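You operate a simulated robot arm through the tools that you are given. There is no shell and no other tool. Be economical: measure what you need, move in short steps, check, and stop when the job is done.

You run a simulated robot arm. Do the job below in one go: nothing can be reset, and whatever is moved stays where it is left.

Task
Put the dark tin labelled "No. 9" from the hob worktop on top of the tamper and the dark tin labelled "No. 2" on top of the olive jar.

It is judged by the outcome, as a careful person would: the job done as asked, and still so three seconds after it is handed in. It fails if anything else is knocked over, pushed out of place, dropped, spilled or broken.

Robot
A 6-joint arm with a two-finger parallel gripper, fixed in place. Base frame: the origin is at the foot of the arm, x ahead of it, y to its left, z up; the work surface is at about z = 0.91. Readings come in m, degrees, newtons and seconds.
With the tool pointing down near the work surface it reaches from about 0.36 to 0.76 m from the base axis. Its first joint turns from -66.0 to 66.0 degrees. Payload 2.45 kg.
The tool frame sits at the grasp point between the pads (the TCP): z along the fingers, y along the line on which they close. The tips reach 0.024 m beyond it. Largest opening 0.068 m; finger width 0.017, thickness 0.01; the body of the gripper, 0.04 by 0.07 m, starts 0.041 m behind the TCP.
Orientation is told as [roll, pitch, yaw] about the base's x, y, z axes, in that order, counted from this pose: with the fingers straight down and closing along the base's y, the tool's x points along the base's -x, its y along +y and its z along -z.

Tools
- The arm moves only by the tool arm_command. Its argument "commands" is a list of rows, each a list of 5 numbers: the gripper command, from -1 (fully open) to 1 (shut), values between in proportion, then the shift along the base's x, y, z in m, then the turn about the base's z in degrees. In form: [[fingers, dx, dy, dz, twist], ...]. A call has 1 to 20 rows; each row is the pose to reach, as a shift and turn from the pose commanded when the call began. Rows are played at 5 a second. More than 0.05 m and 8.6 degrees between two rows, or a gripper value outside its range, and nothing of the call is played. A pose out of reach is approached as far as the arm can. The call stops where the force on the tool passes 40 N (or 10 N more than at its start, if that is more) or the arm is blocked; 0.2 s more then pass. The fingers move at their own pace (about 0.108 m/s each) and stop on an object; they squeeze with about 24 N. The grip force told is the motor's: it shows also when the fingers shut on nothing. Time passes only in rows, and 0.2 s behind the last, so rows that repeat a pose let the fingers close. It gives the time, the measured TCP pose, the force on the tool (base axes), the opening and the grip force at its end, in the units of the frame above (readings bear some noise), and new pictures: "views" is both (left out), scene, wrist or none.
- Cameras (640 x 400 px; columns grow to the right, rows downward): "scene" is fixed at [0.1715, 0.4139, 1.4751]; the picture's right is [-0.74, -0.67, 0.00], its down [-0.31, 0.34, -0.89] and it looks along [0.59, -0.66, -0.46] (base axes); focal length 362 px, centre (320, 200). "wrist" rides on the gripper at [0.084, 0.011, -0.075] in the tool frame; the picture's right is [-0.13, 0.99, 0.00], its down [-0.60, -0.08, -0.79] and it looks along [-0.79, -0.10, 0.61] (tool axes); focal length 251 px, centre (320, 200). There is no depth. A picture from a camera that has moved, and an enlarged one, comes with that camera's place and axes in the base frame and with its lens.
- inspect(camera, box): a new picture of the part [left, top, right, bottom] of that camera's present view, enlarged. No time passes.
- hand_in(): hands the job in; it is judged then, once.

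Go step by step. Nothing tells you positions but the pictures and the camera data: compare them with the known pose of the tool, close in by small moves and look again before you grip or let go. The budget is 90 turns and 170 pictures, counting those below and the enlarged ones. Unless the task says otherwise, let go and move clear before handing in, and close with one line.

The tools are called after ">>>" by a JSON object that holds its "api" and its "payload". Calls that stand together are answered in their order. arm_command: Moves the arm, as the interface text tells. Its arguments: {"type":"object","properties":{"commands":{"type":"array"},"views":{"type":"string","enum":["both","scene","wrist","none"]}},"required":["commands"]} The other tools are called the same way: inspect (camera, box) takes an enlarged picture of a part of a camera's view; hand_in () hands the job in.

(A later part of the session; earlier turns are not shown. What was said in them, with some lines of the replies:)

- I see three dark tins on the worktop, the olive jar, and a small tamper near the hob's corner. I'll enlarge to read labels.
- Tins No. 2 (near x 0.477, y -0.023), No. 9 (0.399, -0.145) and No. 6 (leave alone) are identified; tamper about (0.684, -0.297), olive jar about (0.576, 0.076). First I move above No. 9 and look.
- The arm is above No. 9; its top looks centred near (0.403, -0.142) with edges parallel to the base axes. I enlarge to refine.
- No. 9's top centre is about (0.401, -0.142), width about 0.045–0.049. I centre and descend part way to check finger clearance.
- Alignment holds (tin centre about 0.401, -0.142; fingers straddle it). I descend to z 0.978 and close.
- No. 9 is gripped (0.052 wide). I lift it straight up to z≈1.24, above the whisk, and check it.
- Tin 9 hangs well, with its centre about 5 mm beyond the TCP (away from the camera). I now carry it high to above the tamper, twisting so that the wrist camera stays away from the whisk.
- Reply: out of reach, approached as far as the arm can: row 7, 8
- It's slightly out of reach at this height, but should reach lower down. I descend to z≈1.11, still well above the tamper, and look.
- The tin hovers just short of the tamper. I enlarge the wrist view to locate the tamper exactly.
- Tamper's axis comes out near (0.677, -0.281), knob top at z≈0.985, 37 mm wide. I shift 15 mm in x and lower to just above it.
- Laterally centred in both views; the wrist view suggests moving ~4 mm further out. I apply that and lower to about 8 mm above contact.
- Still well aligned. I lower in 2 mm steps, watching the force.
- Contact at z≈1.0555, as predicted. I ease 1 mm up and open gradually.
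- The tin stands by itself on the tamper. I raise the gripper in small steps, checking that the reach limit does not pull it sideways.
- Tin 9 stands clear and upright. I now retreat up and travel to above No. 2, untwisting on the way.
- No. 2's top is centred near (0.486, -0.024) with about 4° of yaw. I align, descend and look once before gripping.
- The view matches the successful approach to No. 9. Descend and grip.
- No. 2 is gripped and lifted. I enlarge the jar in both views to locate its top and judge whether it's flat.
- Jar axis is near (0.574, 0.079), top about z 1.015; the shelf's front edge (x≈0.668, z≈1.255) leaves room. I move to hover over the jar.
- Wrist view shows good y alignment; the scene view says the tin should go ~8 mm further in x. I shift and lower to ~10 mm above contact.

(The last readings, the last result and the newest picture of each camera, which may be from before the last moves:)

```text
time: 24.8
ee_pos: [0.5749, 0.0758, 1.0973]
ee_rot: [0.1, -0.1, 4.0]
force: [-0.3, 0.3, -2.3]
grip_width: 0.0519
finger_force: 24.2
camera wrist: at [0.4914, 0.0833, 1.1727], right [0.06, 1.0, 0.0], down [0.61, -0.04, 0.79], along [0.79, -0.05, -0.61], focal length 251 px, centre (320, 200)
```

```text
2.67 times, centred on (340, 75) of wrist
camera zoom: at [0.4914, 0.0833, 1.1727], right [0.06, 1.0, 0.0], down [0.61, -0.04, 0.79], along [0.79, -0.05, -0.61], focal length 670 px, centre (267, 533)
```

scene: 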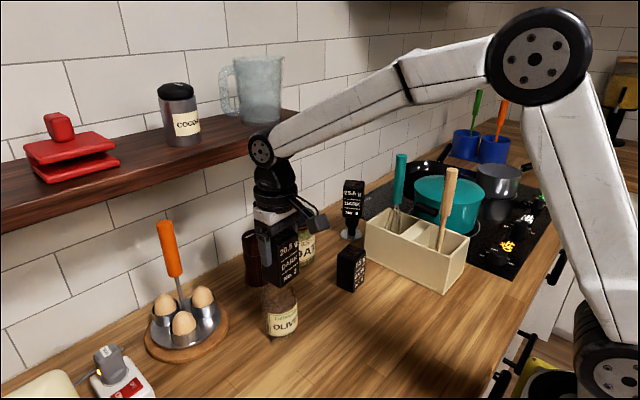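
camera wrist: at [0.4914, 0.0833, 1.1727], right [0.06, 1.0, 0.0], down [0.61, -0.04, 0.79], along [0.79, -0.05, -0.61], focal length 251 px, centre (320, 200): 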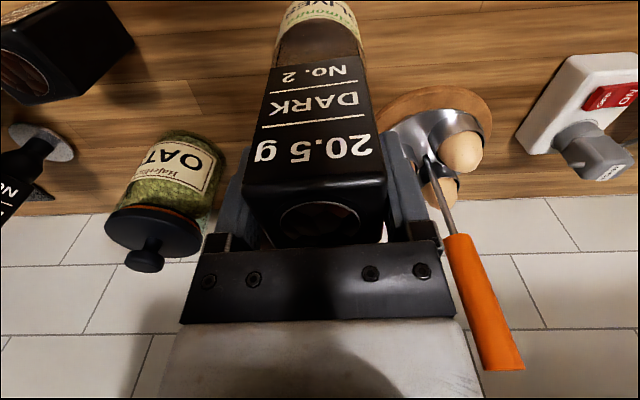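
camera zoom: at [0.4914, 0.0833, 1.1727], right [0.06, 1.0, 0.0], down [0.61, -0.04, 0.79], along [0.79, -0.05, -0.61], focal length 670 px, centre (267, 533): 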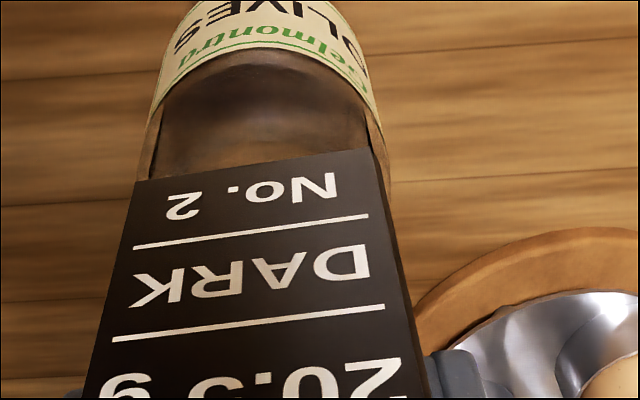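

Aligned in both views. I lower in small steps toward contact (expected near z 1.086).

>>> {"api": "arm_command", "payload": {"commands": [[1, 0, 0, -0.003, 0], [1, 0, 0, -0.006, 0], [1, 0, 0, -0.008, 0], [1, 0, 0, -0.008, 0]], "views": "none"}}

>>> {"api": "inspect", "payload": {"camera": "scene", "box": [240, 260, 320, 350]}}

```text
time: 25.8
ee_pos: [0.5741, 0.0762, 1.0883]
ee_rot: [0.0, 0.0, 4.0]
force: [-0.3, 0.2, -0.7]
grip_width: 0.0519
finger_force: 23.4
```

```text
4.44 times, centred on (280, 305) of scene
camera zoom: at [0.1715, 0.4139, 1.4751], right [-0.74, -0.67, 0.0], down [-0.31, 0.34, -0.89], along [0.59, -0.66, -0.46], focal length 1609 px, centre (498, -267)
```

zoom: 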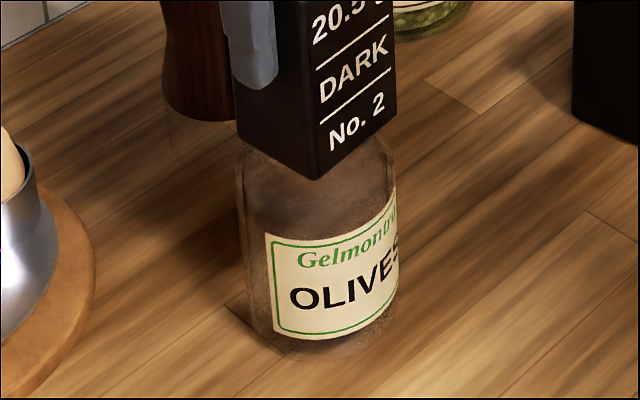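

>>> {"api": "arm_command", "payload": {"commands": [[1, 0, 0, -0.0015, 0], [1, 0, 0, -0.003, 0], [1, 0, 0, -0.003, 0]], "views": "none"}}

```text
time: 26.6
ee_pos: [0.5733, 0.0771, 1.0852]
ee_rot: [0.0, 0.0, 4.0]
force: [0.9, 0.0, -1.4]
grip_width: 0.0516
finger_force: 24.4
```

No contact yet at 1.085; I continue in small steps.

>>> {"api": "arm_command", "payload": {"commands": [[1, 0, 0, -0.0015, 0], [1, 0, 0, -0.003, 0], [1, 0, 0, -0.003, 0]], "views": "none"}}

>>> {"api": "inspect", "payload": {"camera": "scene", "box": [240, 260, 320, 350]}}

```text
time: 27.4
ee_pos: [0.5743, 0.0771, 1.0834]
ee_rot: [0.0, -0.3, 4.0]
force: [-0.8, -0.7, 17.1]
grip_width: 0.0522
finger_force: 24.2
```

```text
4.44 times, centred on (280, 305) of scene
camera zoom: at [0.1712, 0.4138, 1.4751], right [-0.74, -0.67, 0.0], down [-0.31, 0.34, -0.89], along [0.59, -0.66, -0.46], focal length 1609 px, centre (498, -267)
```

zoom: 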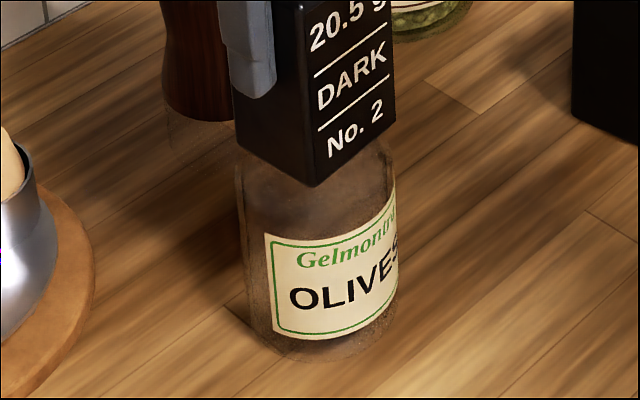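

Contact at z≈1.084. I ease back 1.5 mm and open gradually.

>>> {"api": "arm_command", "payload": {"commands": [[1, 0, 0, 0.0015, 0], [1, 0, 0, 0.0015, 0], [-0.4, 0, 0, 0.0015, 0], [-0.55, 0, 0, 0.0015, 0], [-0.65, 0, 0, 0.0015, 0], [-0.8, 0, 0, 0.0015, 0], [-1, 0, 0, 0.0015, 0], [-1, 0, 0, 0.0015, 0]], "views": "wrist"}}

>>> {"api": "inspect", "payload": {"camera": "scene", "box": [230, 220, 330, 350]}}

```text
time: 29.2
ee_pos: [0.5742, 0.0763, 1.0847]
ee_rot: [0.0, 0.0, 4.0]
force: [0.8, -0.3, 0.4]
grip_width: 0.068
finger_force: 0.0
camera wrist: at [0.4902, 0.0839, 1.1602], right [0.06, 1.0, 0.0], down [0.61, -0.04, 0.79], along [0.79, -0.05, -0.61], focal length 251 px, centre (320, 200)
```

wrist: 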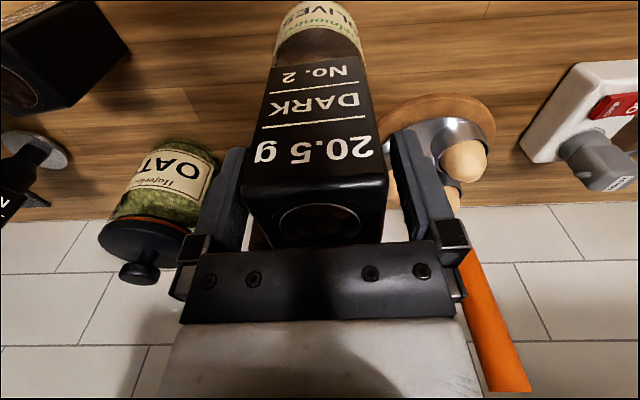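

```text
3.08 times, centred on (280, 285) of scene
camera zoom: at [0.1715, 0.4139, 1.4751], right [-0.74, -0.67, 0.0], down [-0.31, 0.34, -0.89], along [0.59, -0.66, -0.46], focal length 1114 px, centre (443, -62)
```

zoom: 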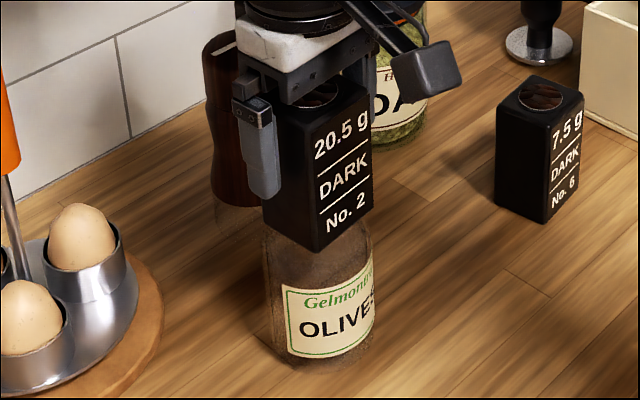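

The tin rests steadily on the jar. I rise straight up, then back away and check the whole scene.

>>> {"api": "arm_command", "payload": {"commands": [[-1, 0, 0, 0.015, 0], [-1, 0, 0, 0.03, 0], [-1, 0, 0, 0.05, 0], [-1, 0, 0, 0.075, 0], [-1, -0.03, -0.01, 0.1, 0], [-1, -0.07, -0.02, 0.12, 0], [-1, -0.11, -0.04, 0.13, 0], [-1, -0.15, -0.06, 0.13, 0], [-1, -0.15, -0.06, 0.13, 0]]}}

>>> {"api": "inspect", "payload": {"camera": "scene", "box": [220, 160, 400, 350]}}

```text
time: 31.2
ee_pos: [0.426, 0.0149, 1.2131]
ee_rot: [0.0, 0.0, 4.0]
force: [-0.3, -0.3, -0.9]
grip_width: 0.0679
finger_force: 0.0
camera wrist: at [0.3429, 0.0219, 1.2899], right [0.06, 1.0, 0.0], down [0.61, -0.04, 0.79], along [0.79, -0.05, -0.61], focal length 251 px, centre (320, 200)
```

scene: 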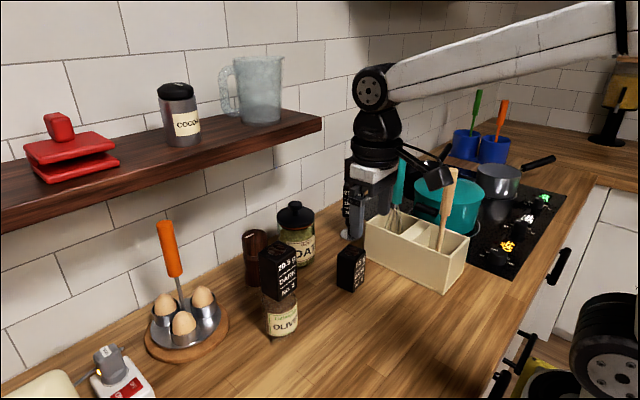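
wrist: 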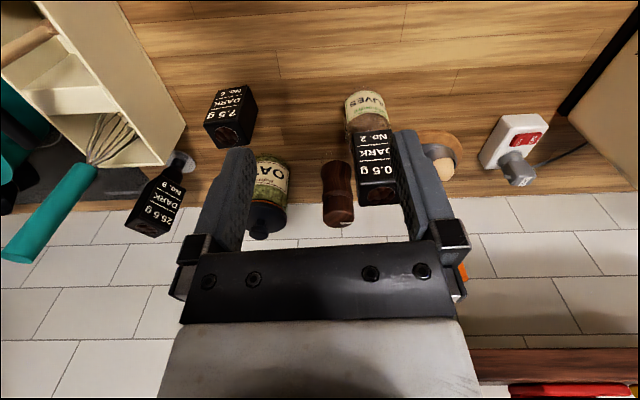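

```text
2.11 times, centred on (310, 255) of scene
camera zoom: at [0.1715, 0.4139, 1.4751], right [-0.74, -0.67, 0.0], down [-0.31, 0.34, -0.89], along [0.59, -0.66, -0.46], focal length 762 px, centre (341, 84)
```

zoom: 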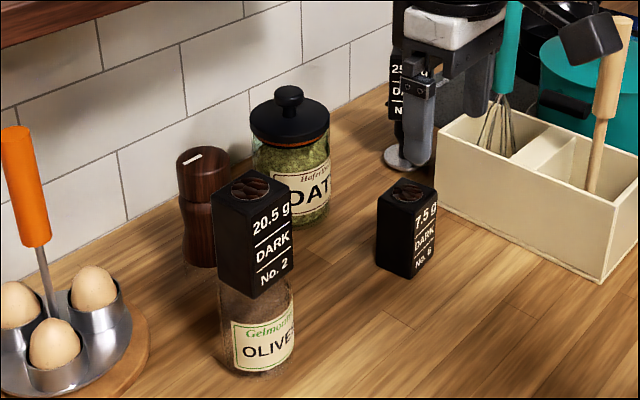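

Both tins stand upright on the tamper and the olive jar, nothing else has moved, and the arm is clear. I hand in.

>>> {"api": "hand_in", "payload": {}}

```text
The job is handed in.
```

The job is done and handed in: tin No. 9 stands on the tamper and tin No. 2 on the olive jar, both upright in the last pictures, with the gripper clear and nothing else visibly moved.
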